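You operate a simulated robot arm through the tools that you are given. There is no shell and no other tool.

You are at the controls of a simulated robot arm. One attempt, no reset.

## Task
Put a sticker on the yellow and green apples from the padded tray and pack both in the punnet.
Fine: one sticker each, none wasted, no bruises.

It is judged by the outcome, as a careful person would: the job done as asked, and still so three seconds after it is handed in. It fails if anything else is knocked over, pushed out of place, dropped, spilled or broken.

## Robot
A 7-joint arm with a two-finger parallel gripper, fixed in place. Base frame: the origin is at the foot of the arm, x ahead of it, y to its left, z up; the work surface is at about z = 0.78. Lengths are in m, angles in rad, forces in N, time in s.
Its first joint turns from -2.897 to 2.897 rad. Payload 1.57 kg.
Tool frame: the origin (TCP) lies between the finger pads and is the grasp point; the fingertips stand 0.03 m ahead of it; z points along the fingers, y is the line along which they close. Largest opening 0.08 m; finger width 0.017, thickness 0.012; the body of the gripper, 0.04 by 0.082 m, starts 0.08 m behind the TCP.
Orientation is that of the tool frame in the base frame, as a unit quaternion [x, y, z, w]. With the fingers straight down and closing along the base's y, the tool's x points along the base's -x, its y along +y and its z along -z.

## Interface
- The arm moves only by the tool nudge_tool. Its argument "moves" is one flat list of numbers, 7 for each row, row after row: the shift along the base's x, y, z in units of 20 mm (1.0 is 20 mm), then the turn, a rotation vector about the base's x, y, z in units of 8 degrees (1.0 is 8 degrees), then the opening, from 0 (shut) to 1 (fully open). In form: [dx, dy, dz, ax, ay, az, fingers, dx, dy, dz, ax, ay, az, fingers, ...]. A call has 1 to 20 rows; each row shifts and turns the commanded pose from where the row before left it. A call with a number of a shift or a turn outside -1 to 1 is refused whole. Rows are played at 5 a second. More than 0.05 m and 0.15 rad between two rows, or a gripper value outside its range, and nothing of the call is played. Where a pose cannot be reached the arm comes as near as it can. A force on the tool above 40 N (or 10 N above the force at the start of the call, whichever is more), or a blocked arm, ends the call early, and 0.2 s more pass. Each finger travels about 0.153 m/s and halts on what it meets, pressing with about 32 N; the grip force reading is that of the motor and also rises with nothing between the fingers. The clock runs only during rows and for 0.2 s after the last one: add rows that do not move to give the fingers time. It gives the time, the measured TCP pose, the force on the tool (base axes), the opening and the grip force at its end, in the units of the frame above (readings bear some noise), with the torque about the TCP (base axes, N m) and any sound that the robot's microphone picked up.
- Cameras (640 x 400 px; columns grow to the right, rows downward): "scene" is fixed at [0.3995, 0.4994, 1.5217]; the picture's right is [-0.60, -0.80, 0.00], its down [-0.79, 0.60, -0.15] and it looks along [0.12, -0.09, -0.99] (base axes); focal length 303 px, centre (320, 200). "wrist" rides on the gripper at [0.072, -0.006, -0.122] in the tool frame; the picture's right is [0.09, 1.00, 0.00], its down [-0.84, 0.08, -0.54] and it looks along [-0.54, 0.05, 0.84] (tool axes); focal length 238 px, centre (320, 200). There is no depth. A picture from a camera that has moved, and an enlarged one, comes with that camera's place and axes in the base frame and with its lens.
- get_image(camera): a new picture of that camera. No time passes.
- enlarge(camera, box): a new picture of the part [left, top, right, bottom] of that camera's present view, enlarged. No time passes.
- hand_in(): hands the job in; it is judged then, once.

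Places have to be worked out from the pictures, the camera data and where the tool is seen. Open the gripper and draw the arm clear of the work before you hand the job in, unless the task says otherwise.

The tools are called after ">>>" as name(argument=value, ...) on one line, values as JSON. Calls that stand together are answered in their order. nudge_tool: Moves the arm, as the interface text tells. Its arguments: {"type":"object","properties":{"moves":{"type":"array","items":{"type":"number"}}},"required":["moves"]} The other tools are called the same way: get_image (camera) takes a picture; enlarge (camera, box) takes an enlarged picture of a part of a camera's view; hand_in () hands the job in.

At the start:

```text
clock: 0.0
ee_pos: [0.3332, 0.3852, 1.1506]
ee_rot: [0.0, 1.0, 0.001, -0.001]
wrist_force: [1.4, 0.2, 0.3]
ft_torque: [0.01, 0.03, -0.04]
grip_width: 0.0798
gripper_force: 0.0
```

scene: 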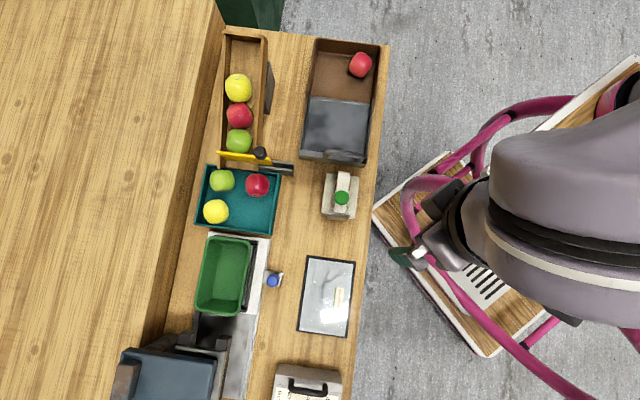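
wrist: 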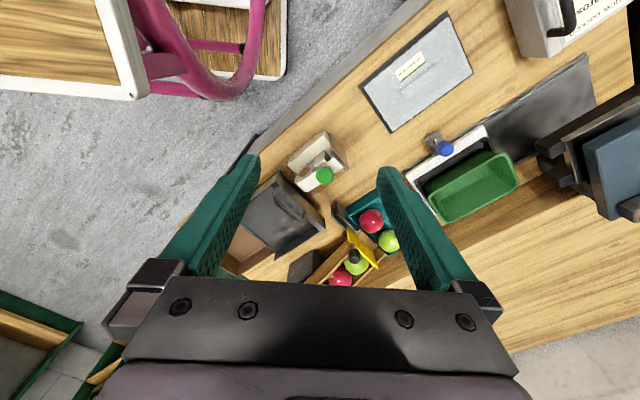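

The scene shows a wooden chute with apples, a teal tray with three apples, a green punnet, a labelled device and more. I'll look closer before moving.

>>> enlarge(camera="scene", box=[190, 20, 400, 150])

>>> enlarge(camera="scene", box=[190, 130, 400, 260])

>>> enlarge(camera="scene", box=[170, 220, 380, 350])

>>> enlarge(camera="scene", box=[100, 300, 360, 400])

>>> enlarge(camera="wrist", box=[230, 110, 410, 300])

>>> enlarge(camera="wrist", box=[350, 0, 640, 230])

```text
3.05 times, centred on (295, 85) of scene
camera zoom: at [0.3995, 0.4994, 1.5217], right [-0.6, -0.8, 0.0], down [-0.79, 0.6, -0.15], along [0.12, -0.09, -0.99], focal length 925 px, centre (396, 550)
```

zoom: 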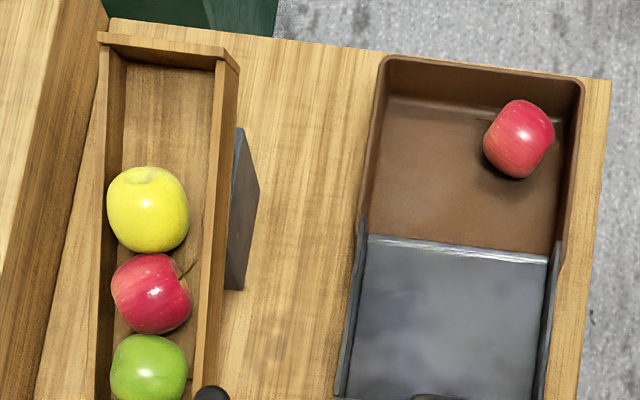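

```text
3.05 times, centred on (295, 195) of scene
camera zoom: at [0.3995, 0.4994, 1.5217], right [-0.6, -0.8, 0.0], down [-0.79, 0.6, -0.15], along [0.12, -0.09, -0.99], focal length 925 px, centre (396, 215)
```

zoom: 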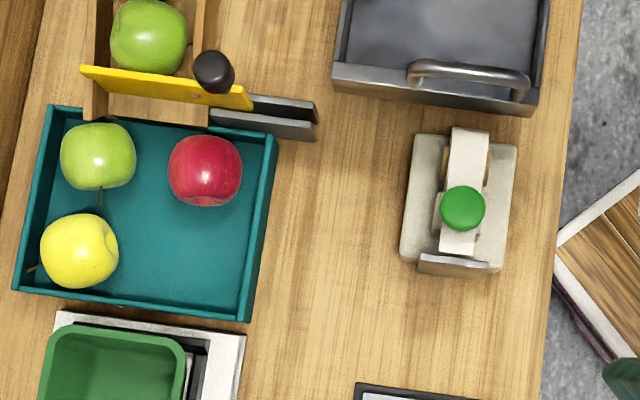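

```text
3.05 times, centred on (275, 285) of scene
camera zoom: at [0.3995, 0.4994, 1.5217], right [-0.6, -0.8, 0.0], down [-0.79, 0.6, -0.15], along [0.12, -0.09, -0.99], focal length 925 px, centre (457, -59)
```

zoom: 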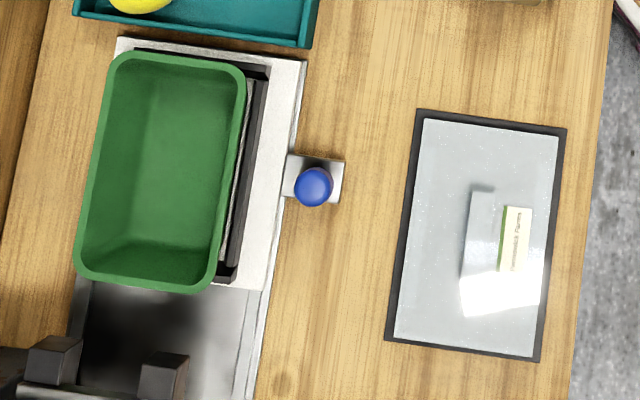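

```text
2.46 times, centred on (230, 350) of scene
camera zoom: at [0.3995, 0.4994, 1.5217], right [-0.6, -0.8, 0.0], down [-0.79, 0.6, -0.15], along [0.12, -0.09, -0.99], focal length 747 px, centre (542, -169)
```

zoom: 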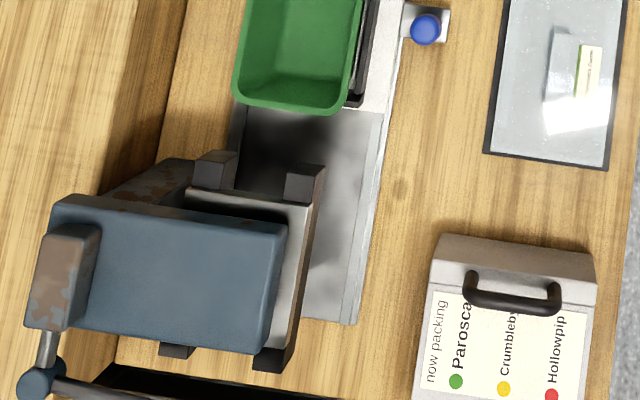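

```text
2.11 times, centred on (320, 205) of wrist
camera zoom: at [0.2611, 0.3777, 1.2724], right [-0.09, 1.0, 0.0], down [0.84, 0.08, 0.54], along [0.54, 0.05, -0.84], focal length 502 px, centre (320, 190)
```

zoom: 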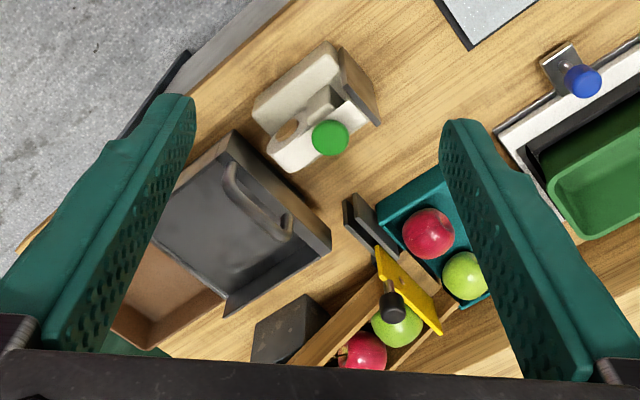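

```text
1.74 times, centred on (495, 115) of wrist
camera zoom: at [0.2611, 0.3777, 1.2724], right [-0.09, 1.0, 0.0], down [0.84, 0.08, 0.54], along [0.54, 0.05, -0.84], focal length 414 px, centre (16, 348)
```

zoom: 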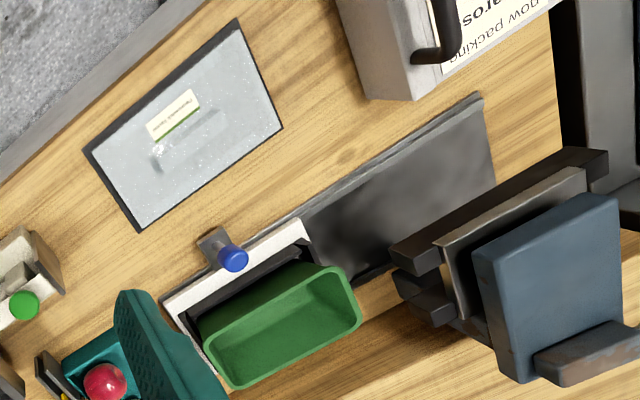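

I need more detail on the button device, the plate with a label, and the sign.

>>> enlarge(camera="scene", box=[315, 165, 365, 225])

>>> enlarge(camera="scene", box=[290, 250, 360, 345])

>>> enlarge(camera="scene", box=[265, 350, 350, 400])

>>> enlarge(camera="wrist", box=[280, 120, 360, 200])

>>> enlarge(camera="wrist", box=[490, 0, 640, 70])

>>> enlarge(camera="scene", box=[180, 220, 290, 330])

>>> enlarge(camera="wrist", box=[350, 0, 480, 140])

```text
6.67 times, centred on (340, 195) of scene
camera zoom: at [0.3995, 0.4994, 1.5217], right [-0.6, -0.8, 0.0], down [-0.79, 0.6, -0.15], along [0.12, -0.09, -0.99], focal length 2022 px, centre (187, 233)
```

zoom: 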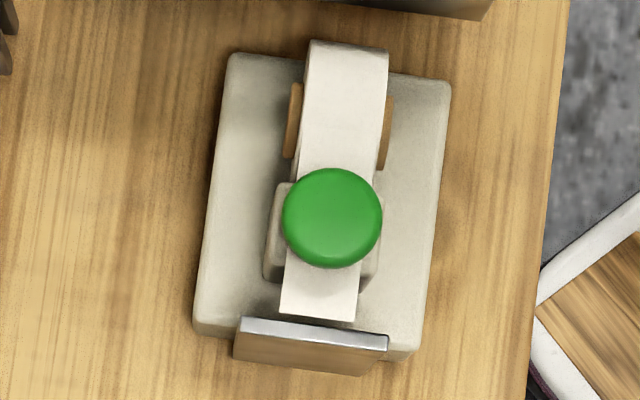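

```text
4.21 times, centred on (325, 298) of scene
camera zoom: at [0.3995, 0.4994, 1.5217], right [-0.6, -0.8, 0.0], down [-0.79, 0.6, -0.15], along [0.12, -0.09, -0.99], focal length 1277 px, centre (299, -210)
```

zoom: 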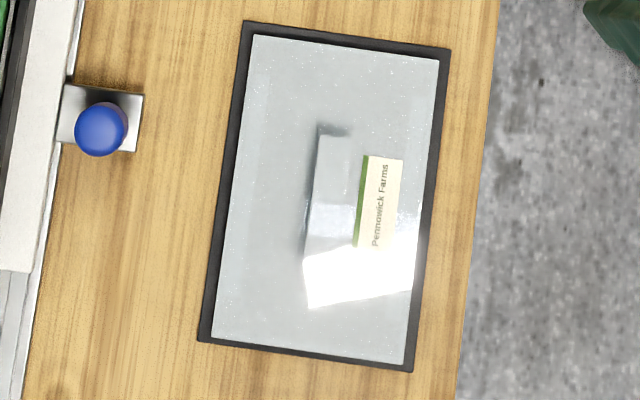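

```text
7.53 times, centred on (308, 375) of scene
camera zoom: at [0.3995, 0.4994, 1.5217], right [-0.6, -0.8, 0.0], down [-0.79, 0.6, -0.15], along [0.12, -0.09, -0.99], focal length 2284 px, centre (414, -1118)
```

zoom: 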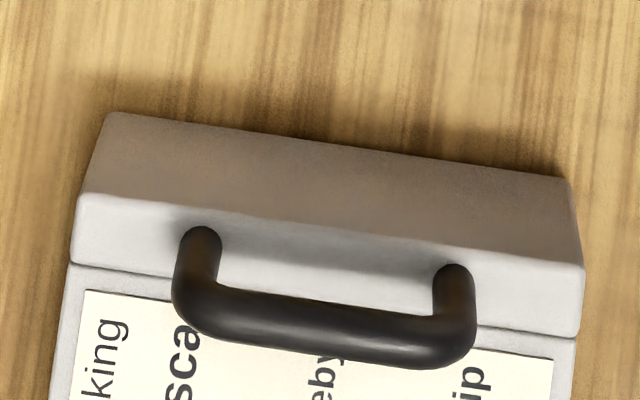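

```text
5.00 times, centred on (320, 160) of wrist
camera zoom: at [0.2611, 0.3777, 1.2724], right [-0.09, 1.0, 0.0], down [0.84, 0.08, 0.54], along [0.54, 0.05, -0.84], focal length 1192 px, centre (320, 400)
```

zoom: 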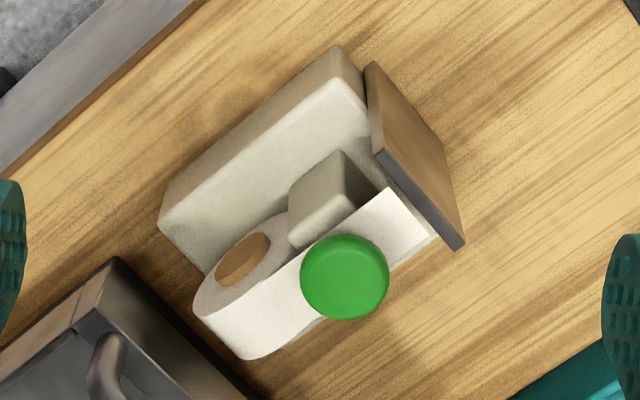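

```text
4.27 times, centred on (565, 35) of wrist
camera zoom: at [0.2611, 0.3777, 1.2724], right [-0.09, 1.0, 0.0], down [0.84, 0.08, 0.54], along [0.54, 0.05, -0.84], focal length 1017 px, centre (-725, 904)
```

zoom: 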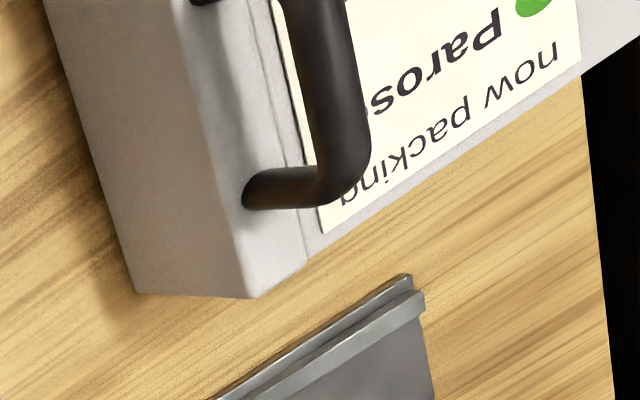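

```text
3.64 times, centred on (235, 275) of scene
camera zoom: at [0.3995, 0.4994, 1.5217], right [-0.6, -0.8, 0.0], down [-0.79, 0.6, -0.15], along [0.12, -0.09, -0.99], focal length 1103 px, centre (629, -73)
```

zoom: 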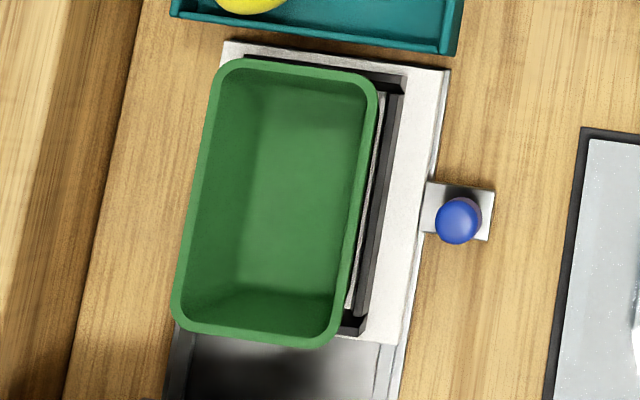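

```text
2.86 times, centred on (415, 70) of wrist
camera zoom: at [0.2611, 0.3777, 1.2724], right [-0.09, 1.0, 0.0], down [0.84, 0.08, 0.54], along [0.54, 0.05, -0.84], focal length 681 px, centre (49, 571)
```

zoom: 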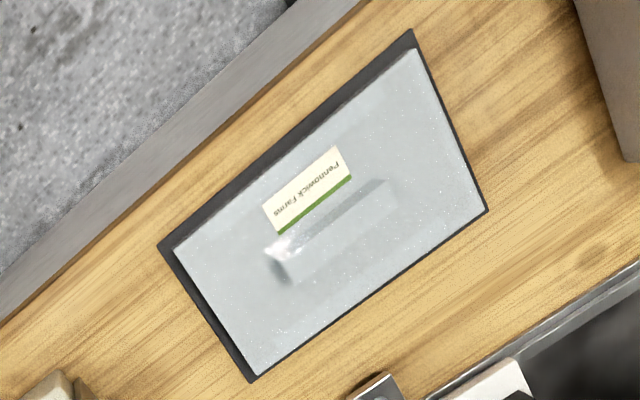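

The white device has a label roll with a green button and a plate at its front, with the button top at about (0.452, 0.404, 0.90). I'll move to look at its front face, turning −45° about z and staying high.

>>> nudge_tool(moves=[0, 1, -0.5, 0, 0, -0.8, 1, 0, 1, -0.5, 0, 0, -0.8, 1, 0, 1, -0.8, 0, 0, -0.8, 1, 0, 1, -0.8, 0, 0, -0.8, 1, 0, 1, -0.8, 0, 0, -0.8, 1, 0, 0.75, -0.8, 0, 0, -0.8, 1, 0, 0.75, -0.8, 0, 0, -0.8, 1, 0, 0, 0, 0, 0, 0, 1, 0, 0, 0, 0, 0, 0, 1])

```text
clock: 2.0
ee_pos: [0.331, 0.5149, 1.0507]
ee_rot: [0.382, 0.924, 0.002, -0.001]
wrist_force: [0.3, 0.4, 0.4]
ft_torque: [-0.01, -0.02, -0.02]
grip_width: 0.0799
gripper_force: 0.1
```

Arrived near (0.331, 0.515, 1.05). I'll take pictures from here.

>>> get_image(camera="wrist")

>>> get_image(camera="scene")

```text
taken
camera wrist: at [0.2753, 0.5606, 1.172], right [0.64, 0.77, 0.0], down [0.65, -0.54, 0.54], along [0.42, -0.34, -0.84], focal length 238 px, centre (320, 200)
```

wrist: 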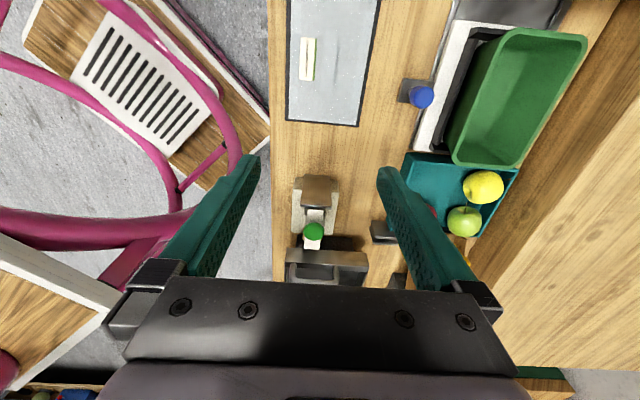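

```text
taken
```

scene: 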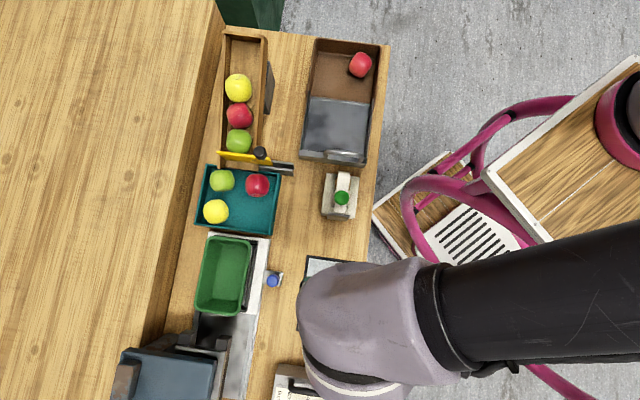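

>>> enlarge(camera="wrist", box=[270, 160, 370, 290])

>>> enlarge(camera="wrist", box=[390, 140, 540, 260])

>>> enlarge(camera="wrist", box=[370, 0, 610, 180])

```text
3.08 times, centred on (320, 225) of wrist
camera zoom: at [0.2753, 0.5606, 1.172], right [0.64, 0.77, 0.0], down [0.65, -0.54, 0.54], along [0.42, -0.34, -0.84], focal length 733 px, centre (320, 123)
```

zoom: 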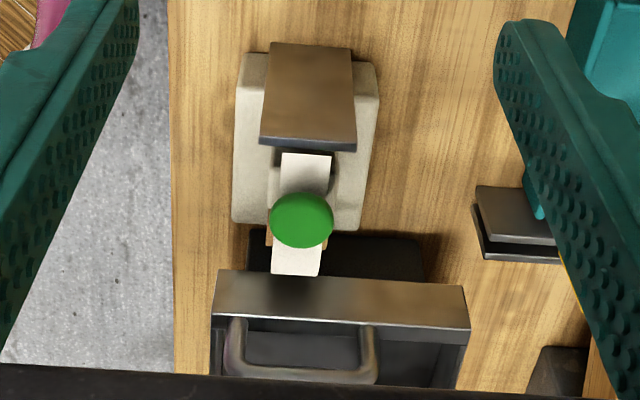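

```text
3.33 times, centred on (465, 200) of wrist
camera zoom: at [0.2753, 0.5606, 1.172], right [0.64, 0.77, 0.0], down [0.65, -0.54, 0.54], along [0.42, -0.34, -0.84], focal length 794 px, centre (-163, 200)
```

zoom: 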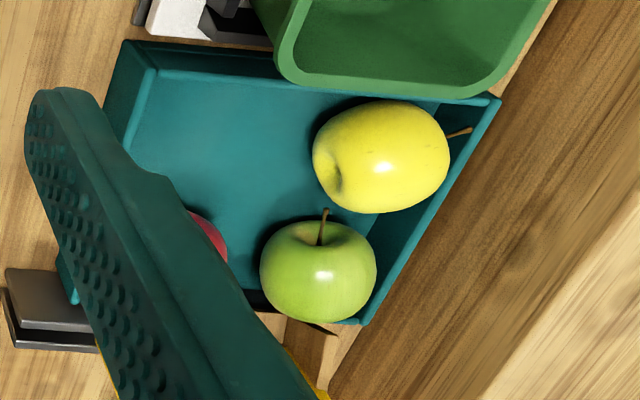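

```text
2.22 times, centred on (490, 90) of wrist
camera zoom: at [0.2753, 0.5606, 1.172], right [0.64, 0.77, 0.0], down [0.65, -0.54, 0.54], along [0.42, -0.34, -0.84], focal length 530 px, centre (-58, 444)
```

zoom: 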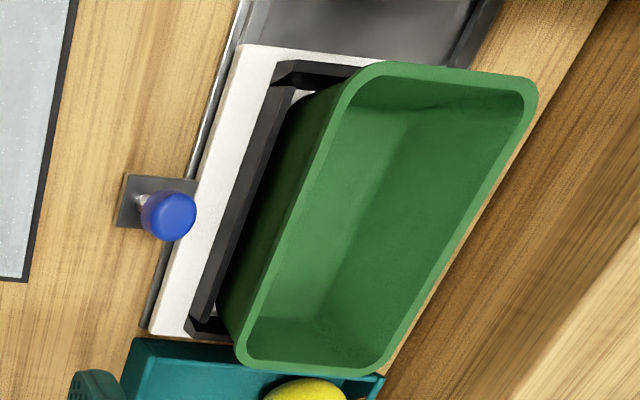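

The dispenser's button is at about (0.4526, 0.403, 0.893) and the front plate top at about (0.429, 0.428, 0.875). I'll move above the button with fingers shut, about 8 cm clear, and look again before pressing.

>>> nudge_tool(moves=[0.869, -0.8, -0.357, 0, 0, 0, 0, 0.869, -0.8, -0.357, 0, 0, 0, 0, 0.869, -0.8, -0.357, 0, 0, 0, 0, 0.869, -0.8, -0.357, 0, 0, 0, 0, 0.869, -0.8, -0.357, 0, 0, 0, 0, 0.869, -0.8, -0.357, 0, 0, 0, 0, 0.869, -0.8, -0.357, 0, 0, 0, 0, 0, 0, 0, 0, 0, 0, 0, 0, 0, 0, 0, 0, 0, 0])

>>> get_image(camera="wrist")

>>> get_image(camera="scene")

```text
clock: 4.0
ee_pos: [0.4558, 0.4012, 1.0]
ee_rot: [0.381, 0.925, 0.002, 0.0]
wrist_force: [-0.6, -0.9, 0.5]
ft_torque: [-0.02, 0.03, 0.0]
grip_width: 0.0
gripper_force: 21.3
```

```text
taken
camera wrist: at [0.4, 0.4474, 1.1221], right [0.64, 0.77, 0.0], down [0.65, -0.54, 0.54], along [0.42, -0.34, -0.84], focal length 238 px, centre (320, 200)
```

wrist: 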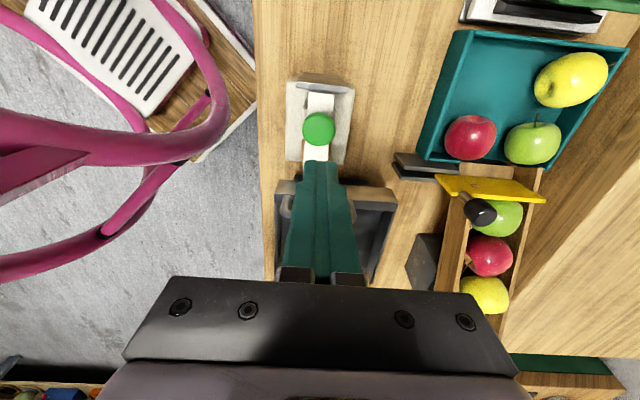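

```text
taken
```

scene: 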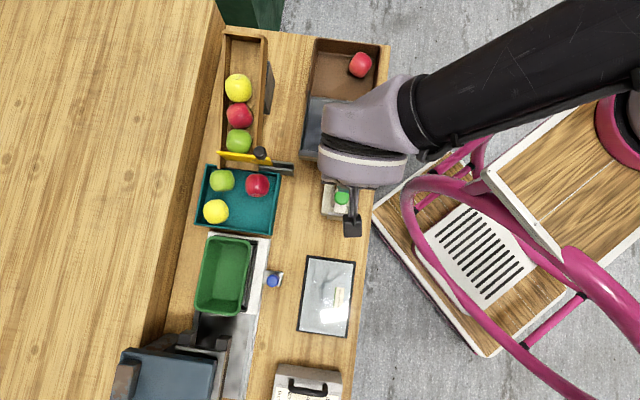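

>>> enlarge(camera="wrist", box=[270, 65, 370, 175])

>>> enlarge(camera="wrist", box=[400, 10, 640, 170])

>>> enlarge(camera="wrist", box=[380, 140, 560, 330])

```text
3.64 times, centred on (320, 120) of wrist
camera zoom: at [0.4, 0.4474, 1.1221], right [0.64, 0.77, 0.0], down [0.65, -0.54, 0.54], along [0.42, -0.34, -0.84], focal length 867 px, centre (320, 491)
```

zoom: 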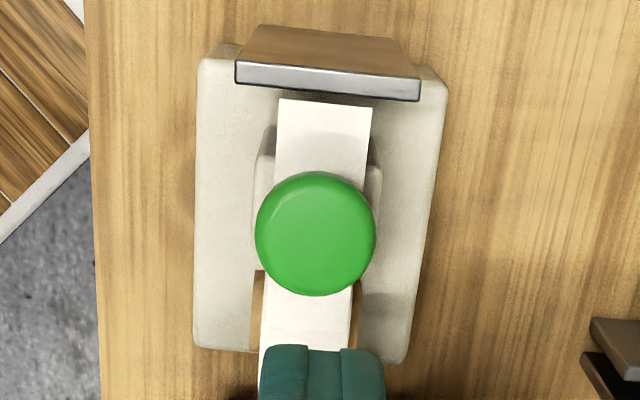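

```text
2.50 times, centred on (520, 90) of wrist
camera zoom: at [0.4, 0.4474, 1.1221], right [0.64, 0.77, 0.0], down [0.65, -0.54, 0.54], along [0.42, -0.34, -0.84], focal length 596 px, centre (-180, 475)
```

zoom: 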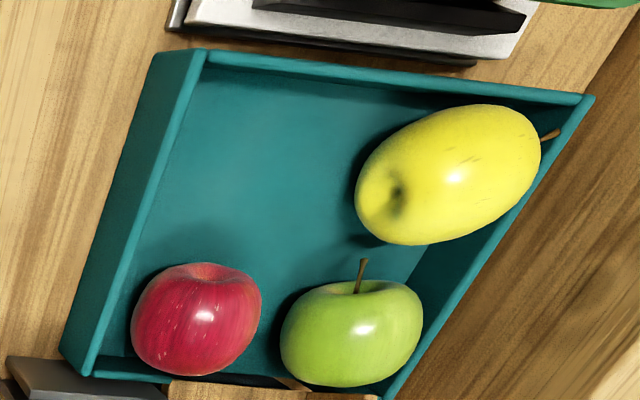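

```text
2.11 times, centred on (470, 235) of wrist
camera zoom: at [0.4, 0.4474, 1.1221], right [0.64, 0.77, 0.0], down [0.65, -0.54, 0.54], along [0.42, -0.34, -0.84], focal length 502 px, centre (4, 126)
```

zoom: 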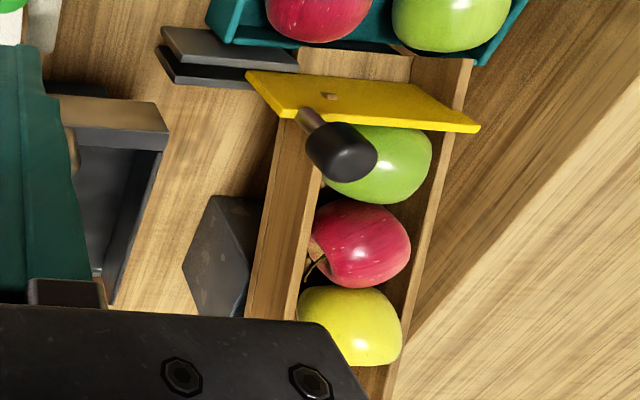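

The strip ends just short of the metal plate, so a sticker should appear near the plate top once the button is pressed. I'll line up over the button and come down to just above it.

>>> nudge_tool(moves=[-0.18, 0.1, -1, 0, 0, 0, 0, 0, 0, -1, 0, 0, 0, 0, 0, 0, -0.8, 0, 0, 0, 0, 0, 0, 0, 0, 0, 0, 0, 0, 0, 0, 0, 0, 0, 0])

>>> get_image(camera="wrist")

>>> enlarge(camera="scene", box=[300, 160, 380, 240])

```text
clock: 5.2
ee_pos: [0.4526, 0.4047, 0.9457]
ee_rot: [0.381, 0.925, 0.001, -0.001]
wrist_force: [-0.2, -0.4, 0.4]
ft_torque: [0.01, -0.05, 0.0]
grip_width: 0.0
gripper_force: 21.5
```

```text
taken
camera wrist: at [0.3966, 0.4503, 1.067], right [0.64, 0.77, 0.0], down [0.65, -0.54, 0.54], along [0.42, -0.34, -0.84], focal length 238 px, centre (320, 200)
```

wrist: 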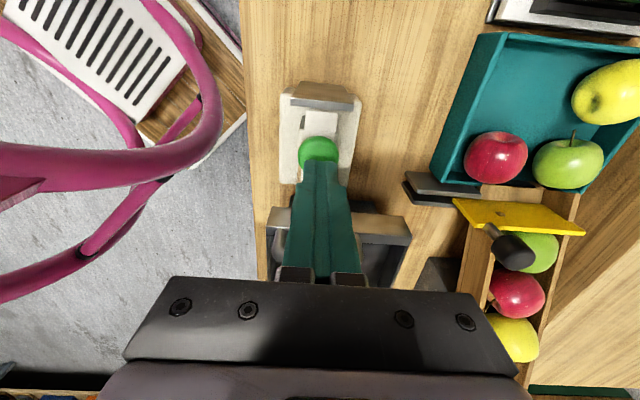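

```text
5.00 times, centred on (340, 200) of scene
camera zoom: at [0.3995, 0.4994, 1.5217], right [-0.6, -0.8, 0.0], down [-0.79, 0.6, -0.15], along [0.12, -0.09, -0.99], focal length 1517 px, centre (220, 200)
```

zoom: 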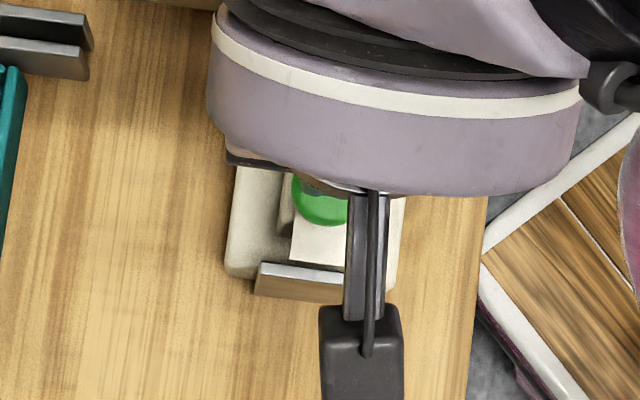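

>>> enlarge(camera="wrist", box=[270, 70, 370, 190])

```text
3.33 times, centred on (320, 130) of wrist
camera zoom: at [0.3966, 0.4503, 1.067], right [0.64, 0.77, 0.0], down [0.65, -0.54, 0.54], along [0.42, -0.34, -0.84], focal length 794 px, centre (320, 433)
```

zoom: 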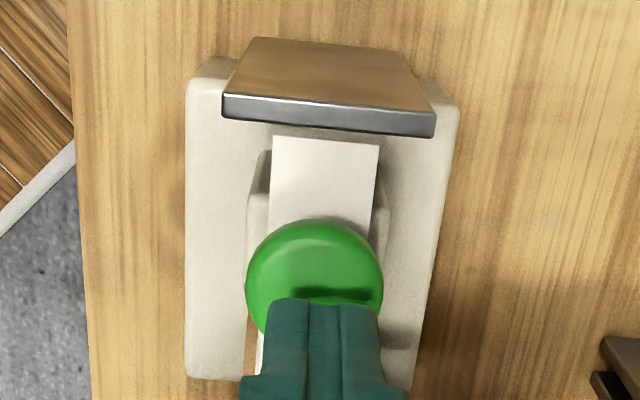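

Refined: button top at about (0.4477, 0.408, 0.905), about 30 mm wide. The fingertip is 1 cm above it, so I'll shift 6 mm towards its centre and descend slowly.

>>> nudge_tool(moves=[-0.24, 0.17, 0, 0, 0, 0, 0, 0, 0, -0.15, 0, 0, 0, 0, 0, 0, -0.15, 0, 0, 0, 0, 0, 0, -0.1, 0, 0, 0, 0, 0, 0, -0.1, 0, 0, 0, 0, 0, 0, 0, 0, 0, 0, 0])

>>> enlarge(camera="wrist", box=[270, 70, 370, 190])

```text
clock: 6.6
ee_pos: [0.4476, 0.4092, 0.9351]
ee_rot: [0.381, 0.924, 0.0, -0.001]
wrist_force: [-0.3, 0.3, -0.8]
ft_torque: [0.01, 0.02, 0.02]
grip_width: 0.0
gripper_force: 21.3
```

```text
3.33 times, centred on (320, 130) of wrist
camera zoom: at [0.391, 0.4538, 1.0572], right [0.64, 0.77, 0.0], down [0.65, -0.54, 0.54], along [0.42, -0.34, -0.84], focal length 794 px, centre (320, 433)
```

zoom: 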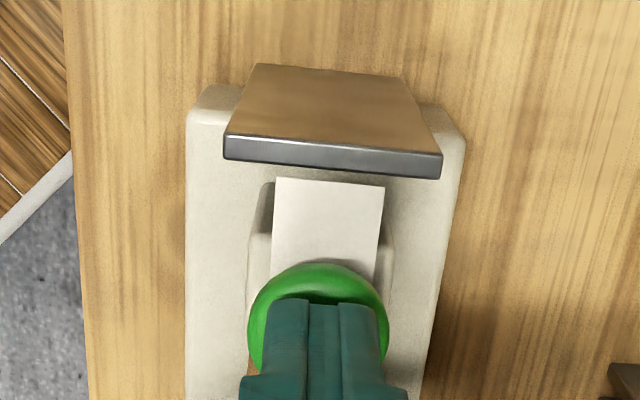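

The tip is over the button and about to touch. I'll keep descending in 2 mm steps, watching force and sound.

>>> nudge_tool(moves=[0, 0, -0.1, 0, 0, 0, 0, 0, 0, -0.1, 0, 0, 0, 0, 0, 0, 0, 0, 0, 0, 0])

>>> enlarge(camera="wrist", box=[270, 70, 370, 190])

```text
clock: 7.4
ee_pos: [0.4479, 0.4079, 0.9314]
ee_rot: [0.381, 0.925, 0.001, -0.001]
wrist_force: [0.5, -0.4, 0.7]
ft_torque: [0.0, 0.04, 0.01]
grip_width: 0.0
gripper_force: 21.2
```

```text
3.33 times, centred on (320, 130) of wrist
camera zoom: at [0.3908, 0.4537, 1.0529], right [0.64, 0.77, 0.0], down [0.65, -0.54, 0.54], along [0.42, -0.34, -0.84], focal length 794 px, centre (320, 433)
```

zoom: 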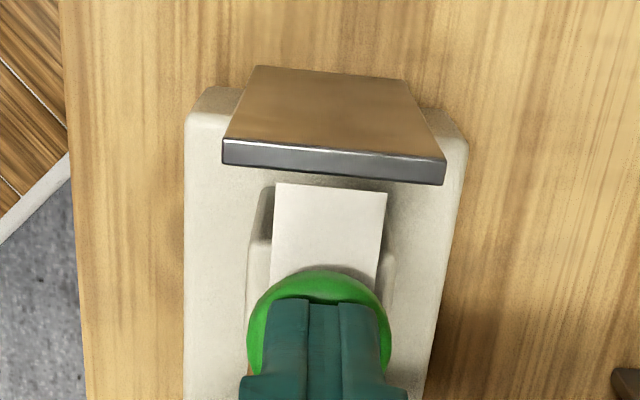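

No contact force yet. I'll continue down in small steps.

>>> nudge_tool(moves=[0, 0, -0.1, 0, 0, 0, 0, 0, 0, -0.1, 0, 0, 0, 0, 0, 0, 0, 0, 0, 0, 0])

>>> enlarge(camera="wrist", box=[270, 70, 370, 190])

```text
clock: 8.2
ee_pos: [0.4467, 0.4083, 0.9281]
ee_rot: [0.381, 0.925, 0.001, 0.0]
wrist_force: [0.5, -0.4, 2.0]
ft_torque: [-0.02, 0.0, -0.01]
grip_width: 0.0001
gripper_force: 21.3
```

```text
3.33 times, centred on (320, 130) of wrist
camera zoom: at [0.3909, 0.4537, 1.0486], right [0.64, 0.77, 0.0], down [0.65, -0.54, 0.54], along [0.42, -0.34, -0.84], focal length 794 px, centre (320, 433)
```

zoom: 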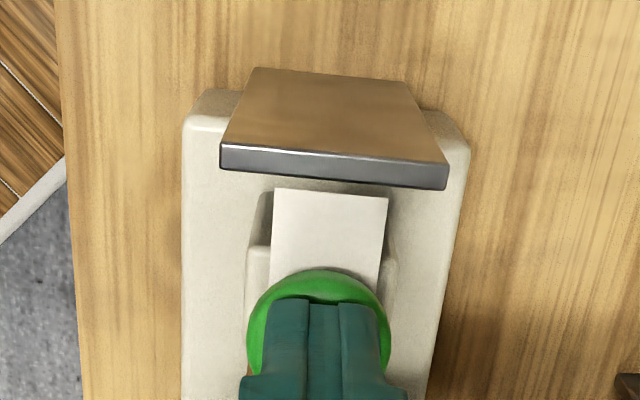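

Force has risen to about 2 N, so contact has begun. I'll continue pressing in 2 mm steps.

>>> nudge_tool(moves=[0, 0, -0.1, 0, 0, 0, 0, 0, 0, -0.1, 0, 0, 0, 0, 0, 0, 0, 0, 0, 0, 0])

>>> enlarge(camera="wrist", box=[270, 70, 370, 190])

```text
clock: 9.0
ee_pos: [0.4475, 0.4085, 0.9237]
ee_rot: [0.381, 0.925, 0.001, 0.0]
wrist_force: [1.6, 0.1, 3.9]
ft_torque: [-0.02, -0.04, -0.04]
grip_width: 0.0
gripper_force: 21.4
heard: click
```

```text
3.33 times, centred on (320, 130) of wrist
camera zoom: at [0.3904, 0.4536, 1.0448], right [0.64, 0.77, 0.0], down [0.65, -0.54, 0.54], along [0.42, -0.34, -0.84], focal length 794 px, centre (320, 433)
```

zoom: 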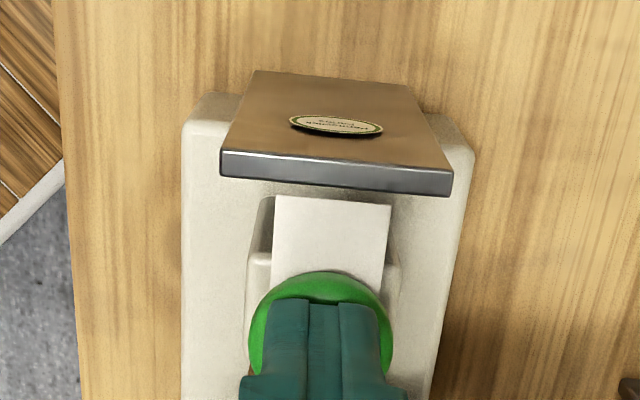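

The button clicked and an oval sticker appeared on the outer face of the metal plate. I'll lift off the button, back away along the plate's normal and look at the sticker and plate from the front.

>>> nudge_tool(moves=[0, 0, 1, 0, 0, 0, 0, 0, 0, 1, 0, 0, 0, 0, 0, 0, 0.5, 0, 0, 0, 0, -0.7, 0.7, 0, 0, 0, 0, 0, -0.7, 0.7, 0, 0, 0, 0, 0, -0.7, 0.7, 0, 0, 0, 0, 0, -0.7, 0.7, -0.5, 0, 0, 0, 0, -0.7, 0.7, -1, 0, 0, 0, 0, -0.7, 0.7, -1, 0, 0, 0, 0, 0, 0, 0, 0, 0, 0, 0, 0, 0, 0, 0, 0, 0, 0])

>>> get_image(camera="wrist")

>>> enlarge(camera="wrist", box=[260, 120, 380, 280])

```text
clock: 11.4
ee_pos: [0.3604, 0.492, 0.9235]
ee_rot: [0.381, 0.924, 0.002, 0.0]
wrist_force: [0.2, -0.6, -0.4]
ft_torque: [-0.01, -0.01, 0.01]
grip_width: 0.0
gripper_force: 21.6
```

```text
taken
camera wrist: at [0.3055, 0.5372, 1.0438], right [0.64, 0.77, 0.0], down [0.65, -0.54, 0.54], along [0.42, -0.34, -0.84], focal length 238 px, centre (320, 200)
```

wrist: 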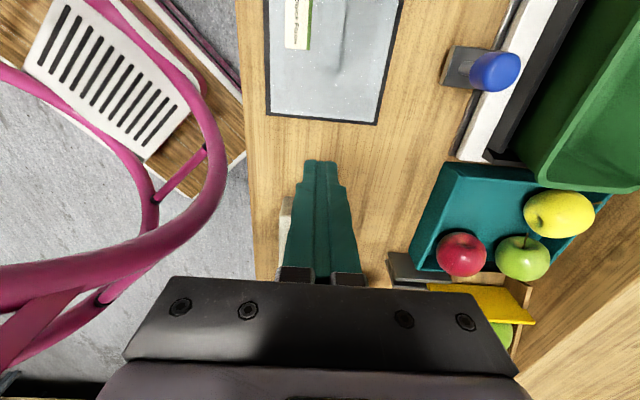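

```text
2.50 times, centred on (320, 200) of wrist
camera zoom: at [0.3055, 0.5372, 1.0438], right [0.64, 0.77, 0.0], down [0.65, -0.54, 0.54], along [0.42, -0.34, -0.84], focal length 596 px, centre (320, 200)
```

zoom: 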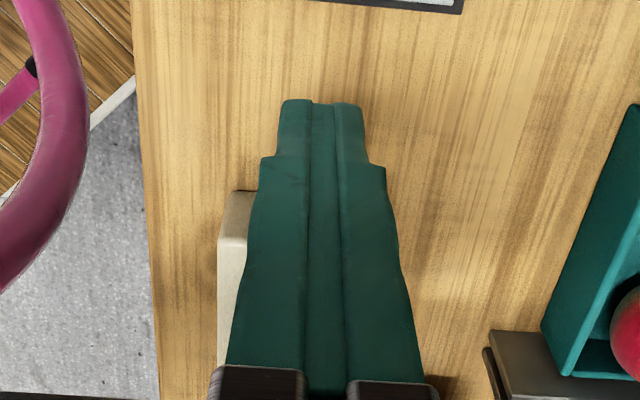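

The shut fingers block the view, so I'll open them here in free space.

>>> nudge_tool(moves=[0, 0, 0, 0, 0, 0, 1, 0, 0, 0, 0, 0, 0, 1, 0, 0, 0, 0, 0, 0, 1])

>>> enlarge(camera="wrist", box=[240, 130, 400, 290])

>>> enlarge(camera="scene", box=[300, 160, 380, 240])

>>> enlarge(camera="wrist", box=[400, 150, 640, 300])

```text
clock: 12.2
ee_pos: [0.3619, 0.4913, 0.9222]
ee_rot: [0.381, 0.925, 0.0, 0.0]
wrist_force: [0.3, -0.8, -1.7]
ft_torque: [0.0, 0.01, 0.0]
grip_width: 0.0799
gripper_force: 0.1
```

```text
2.50 times, centred on (320, 210) of wrist
camera zoom: at [0.3056, 0.5371, 1.0439], right [0.64, 0.77, 0.0], down [0.65, -0.54, 0.54], along [0.42, -0.34, -0.84], focal length 596 px, centre (320, 175)
```

zoom: 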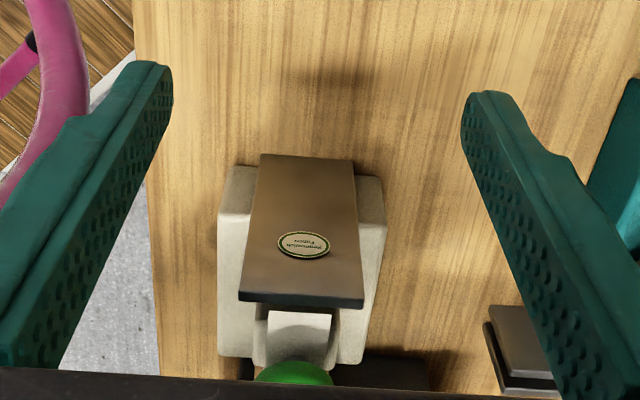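

```text
5.00 times, centred on (340, 200) of scene
camera zoom: at [0.3995, 0.4994, 1.5217], right [-0.6, -0.8, 0.0], down [-0.79, 0.6, -0.15], along [0.12, -0.09, -0.99], focal length 1517 px, centre (220, 200)
```

zoom: 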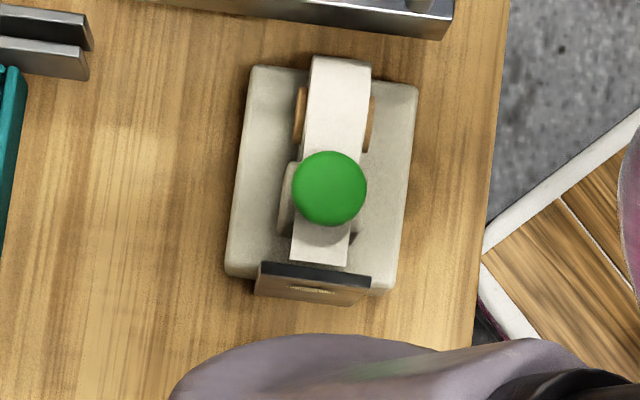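

```text
2.67 times, centred on (520, 225) of wrist
camera zoom: at [0.3056, 0.5371, 1.0439], right [0.64, 0.77, 0.0], down [0.65, -0.54, 0.54], along [0.42, -0.34, -0.84], focal length 636 px, centre (-213, 133)
```

zoom: 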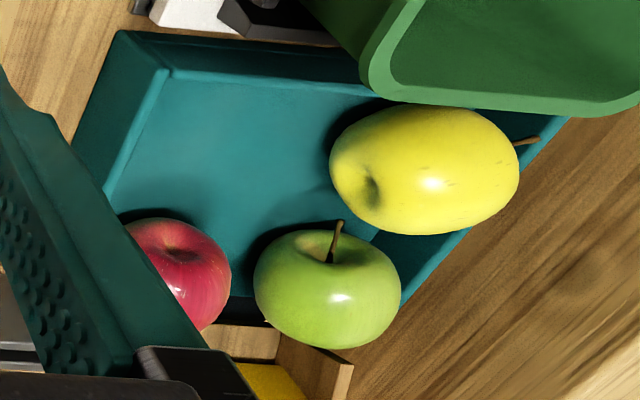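

From this view I place the sticker centre at bench coordinates p=0.605 (along [0.707,0.707]), q=0.006 (along [-0.707,0.707]) and z≈0.852, on a vertical plate. The tray apples sit close to the walls, so I'll go high over the tray for a vertical look.

>>> nudge_tool(moves=[0, 0, 1, 0, 0, 0, 1, 0, 0, 1, 0, 0, 0, 1, 1, 0.15, 0.4, 0, 0, 0, 1, 1, 0.15, 0.4, 0, 0, 0, 1, 1, 0.15, 0.4, 0, 0, 0, 1, 1, 0.15, 0.4, 0, 0, 0, 1, 1, 0.15, 0.4, 0, 0, 0, 1, 1, 0.15, 0.4, 0, 0, 0, 1, 1, 0.15, 0.4, 0, 0, 0, 1, 1, 0.15, 0.4, 0, 0, 0, 1, 1, 0.15, 0.4, 0, 0, 0, 1, 1, 0.15, 0.4, 0, 0, 0, 1, 1, 0.15, 0.4, 0, 0, 0, 1, 1, 0.15, 0, 0, 0, 0, 1, 1, 0.15, 0, 0, 0, 0, 1, 0.9, 0.15, 0, 0, 0, 0, 1, 0, 0, 0, 0, 0, 0, 1, 0, 0, 0, 0, 0, 0, 1])

>>> get_image(camera="wrist")

>>> get_image(camera="scene")

```text
clock: 16.0
ee_pos: [0.6417, 0.5341, 1.0512]
ee_rot: [0.381, 0.924, 0.001, 0.0]
wrist_force: [-0.1, 0.1, 0.4]
ft_torque: [-0.03, -0.03, -0.01]
grip_width: 0.0801
gripper_force: 0.0
```

```text
taken
camera wrist: at [0.5851, 0.5796, 1.1725], right [0.64, 0.77, 0.0], down [0.65, -0.54, 0.54], along [0.42, -0.34, -0.84], focal length 238 px, centre (320, 200)
```

wrist: 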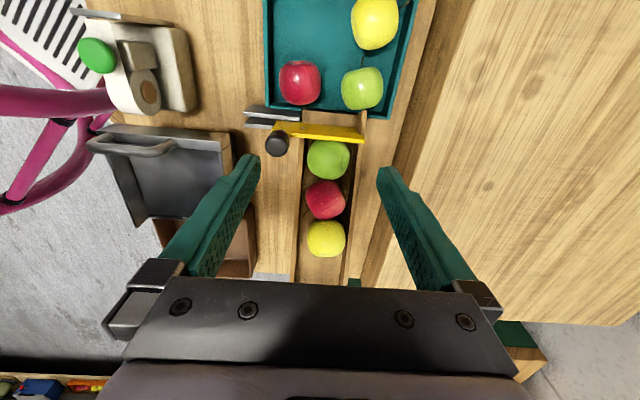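

```text
taken
```

scene: 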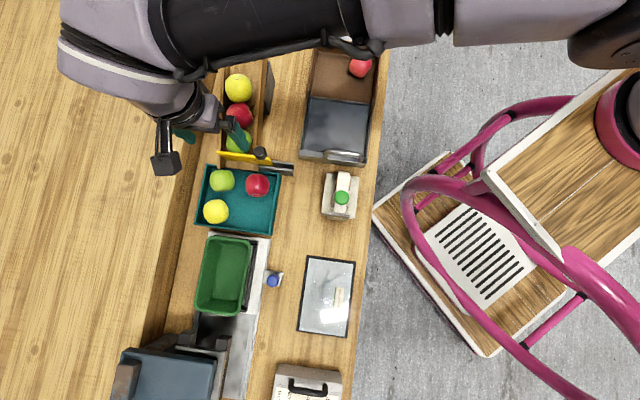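

>>> enlarge(camera="wrist", box=[240, 0, 440, 130])

>>> enlarge(camera="wrist", box=[330, 0, 430, 120])

```text
3.08 times, centred on (340, 65) of wrist
camera zoom: at [0.5851, 0.5796, 1.1725], right [0.64, 0.77, 0.0], down [0.65, -0.54, 0.54], along [0.42, -0.34, -0.84], focal length 733 px, centre (258, 615)
```

zoom: 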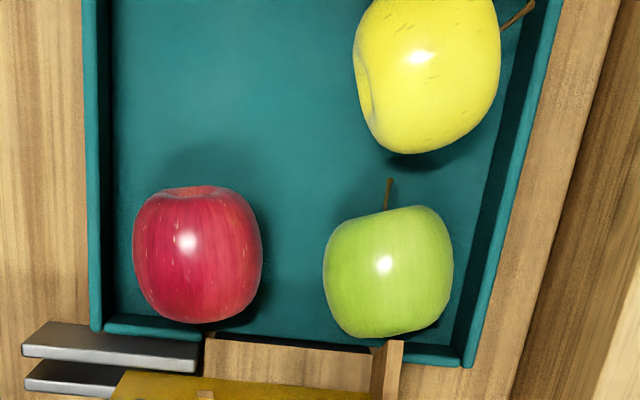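

```text
3.33 times, centred on (380, 60) of wrist
camera zoom: at [0.5851, 0.5796, 1.1725], right [0.64, 0.77, 0.0], down [0.65, -0.54, 0.54], along [0.42, -0.34, -0.84], focal length 794 px, centre (120, 667)
```

zoom: 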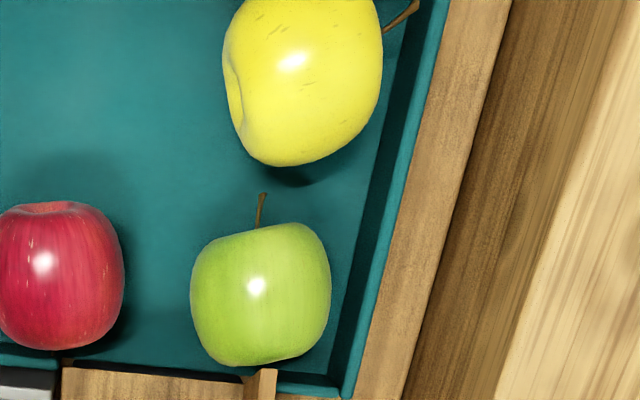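

The green apple is near the far wall (gap about 12–13 mm) and almost against the gate-side wall. I'll shift +7 cm in q and lower a little for a proper view of the yellow apple.

>>> nudge_tool(moves=[-0.6, 0.6, -0.5, 0, 0, 0, 1, -0.6, 0.6, -0.5, 0, 0, 0, 1, -0.6, 0.6, -0.5, 0, 0, 0, 1, -0.6, 0.6, -0.5, 0, 0, 0, 1, 0, 0, 0, 0, 0, 0, 1, 0, 0, 0, 0, 0, 0, 1])

>>> get_image(camera="wrist")

>>> enlarge(camera="wrist", box=[310, 20, 450, 170])

```text
clock: 17.4
ee_pos: [0.5915, 0.5802, 1.012]
ee_rot: [0.381, 0.924, 0.001, 0.0]
wrist_force: [-0.4, 0.1, 0.3]
ft_torque: [0.0, 0.01, -0.02]
grip_width: 0.08
gripper_force: 0.1
```

```text
taken
camera wrist: at [0.5361, 0.6269, 1.1332], right [0.64, 0.77, 0.0], down [0.65, -0.54, 0.54], along [0.42, -0.34, -0.84], focal length 238 px, centre (320, 200)
```

wrist: 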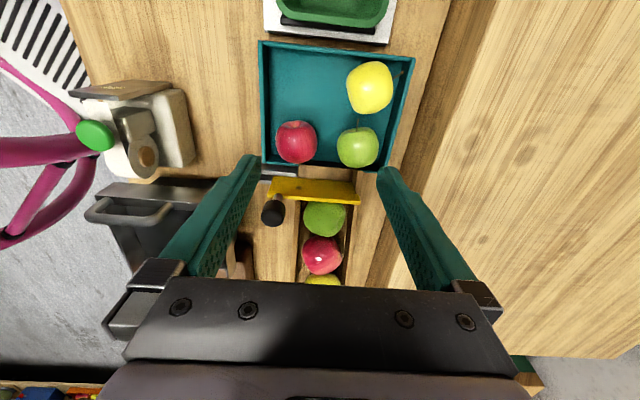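

```text
2.67 times, centred on (380, 95) of wrist
camera zoom: at [0.5361, 0.6269, 1.1332], right [0.64, 0.77, 0.0], down [0.65, -0.54, 0.54], along [0.42, -0.34, -0.84], focal length 636 px, centre (160, 480)
```

zoom: 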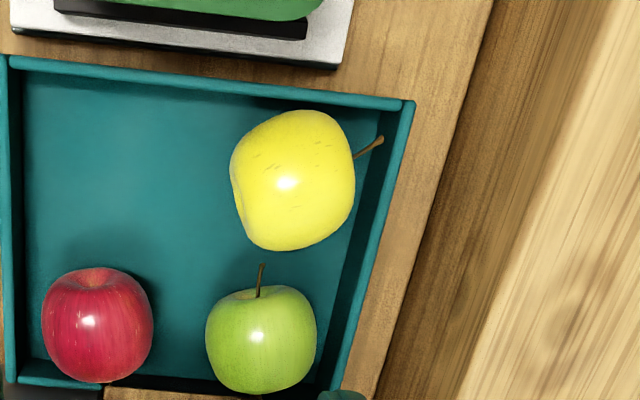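

Tray interior is about p 0.762–0.929 and q −0.073–0.059, with the green apple at about (p 0.888, q −0.047) and the yellow at about (p 0.888, q 0.029), both about 57 mm across. Vertical fingers barely fit beside the walls. I'll tilt the gripper 25° outward so the far finger comes in above the rim, and go to a pre-grasp for the green apple.

>>> nudge_tool(moves=[0.323, -0.132, -0.5, 0.5525, -0.5525, 0, 0.85, 0.323, -0.132, -0.8, 0.5525, -0.5525, 0, 0.85, 0.323, -0.132, -0.9, 0.5525, -0.5525, 0, 0.85, 0.323, -0.132, -0.9, 0.5525, -0.5525, 0, 0.85, 0.323, -0.132, -1, 0, 0, 0, 0.85, 0.323, -0.132, -1, 0, 0, 0, 0.85, 0, 0, 0, 0, 0, 0, 0.85, 0, 0, 0, 0, 0, 0, 0.85])

>>> get_image(camera="wrist")

>>> enlarge(camera="wrist", box=[220, 80, 420, 260])

>>> enlarge(camera="scene", box=[170, 130, 310, 250])

```text
clock: 19.2
ee_pos: [0.6302, 0.5657, 0.9093]
ee_rot: [0.372, 0.903, 0.201, 0.082]
wrist_force: [-0.4, 0.6, -0.4]
ft_torque: [0.03, -0.01, 0.03]
grip_width: 0.0681
gripper_force: 0.0
```

```text
taken
camera wrist: at [0.5389, 0.5761, 1.0164], right [0.57, 0.7, 0.42], down [0.48, -0.7, 0.52], along [0.67, -0.1, -0.74], focal length 238 px, centre (320, 200)
```

wrist: 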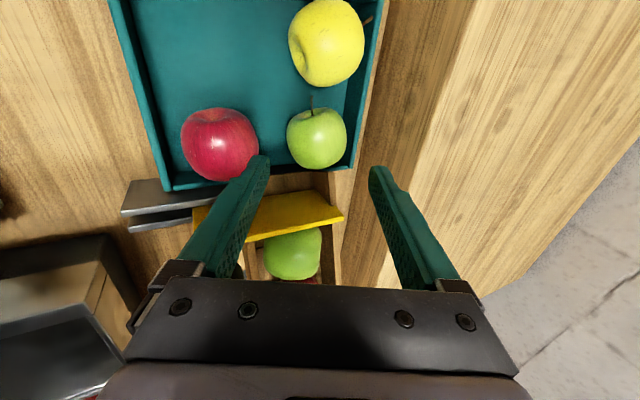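

```text
2.22 times, centred on (320, 170) of wrist
camera zoom: at [0.5389, 0.5761, 1.0164], right [0.57, 0.7, 0.42], down [0.48, -0.7, 0.52], along [0.67, -0.1, -0.74], focal length 530 px, centre (320, 267)
```

zoom: 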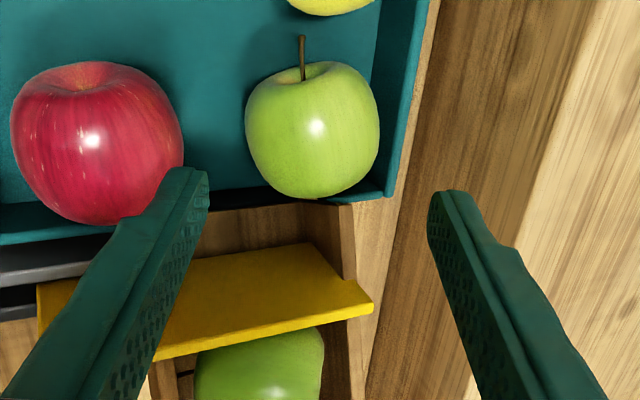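

```text
3.33 times, centred on (240, 190) of scene
camera zoom: at [0.3995, 0.4994, 1.5217], right [-0.6, -0.8, 0.0], down [-0.79, 0.6, -0.15], along [0.12, -0.09, -0.99], focal length 1011 px, centre (587, 233)
```

zoom: 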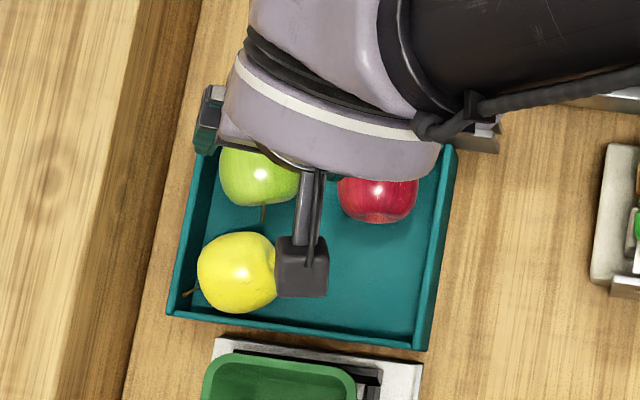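

Combining four views puts the green apple's centre at about (p 0.8865, q −0.046, z 0.820), and the tool axis passes within 1 mm of it. I'll advance 5 cm along the tool axis and look again.

>>> nudge_tool(moves=[0.249, 0.249, -0.755, 0, 0, 0, 0.85, 0.249, 0.249, -0.755, 0, 0, 0, 0.85, 0.249, 0.249, -0.755, 0, 0, 0, 0.85, 0, 0, 0, 0, 0, 0, 0.85, 0, 0, 0, 0, 0, 0, 0.85])

>>> enlarge(camera="wrist", box=[220, 60, 420, 240])

>>> enlarge(camera="scene", box=[170, 130, 310, 250])

```text
clock: 20.4
ee_pos: [0.6466, 0.5815, 0.8646]
ee_rot: [0.373, 0.902, 0.202, 0.082]
wrist_force: [-0.4, -0.2, 0.4]
ft_torque: [0.0, -0.01, 0.01]
grip_width: 0.068
gripper_force: 0.0
```

```text
2.22 times, centred on (320, 150) of wrist
camera zoom: at [0.554, 0.5909, 0.971], right [0.57, 0.7, 0.42], down [0.48, -0.7, 0.52], along [0.67, -0.1, -0.74], focal length 530 px, centre (320, 311)
```

zoom: 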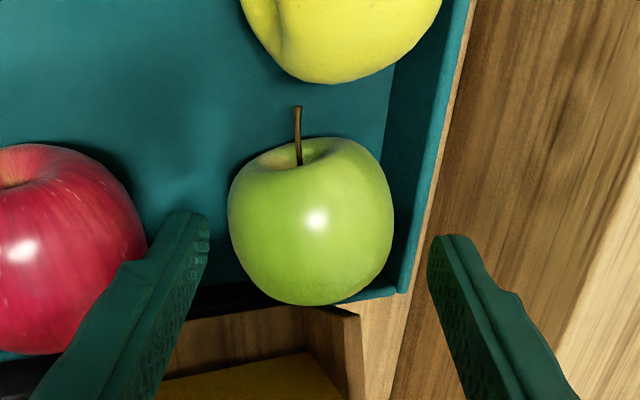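

```text
3.33 times, centred on (240, 190) of scene
camera zoom: at [0.3995, 0.4994, 1.5217], right [-0.6, -0.8, 0.0], down [-0.79, 0.6, -0.15], along [0.12, -0.09, -0.99], focal length 1011 px, centre (587, 233)
```

zoom: 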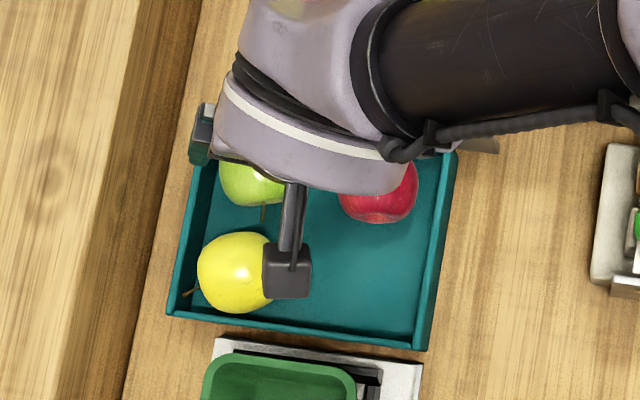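

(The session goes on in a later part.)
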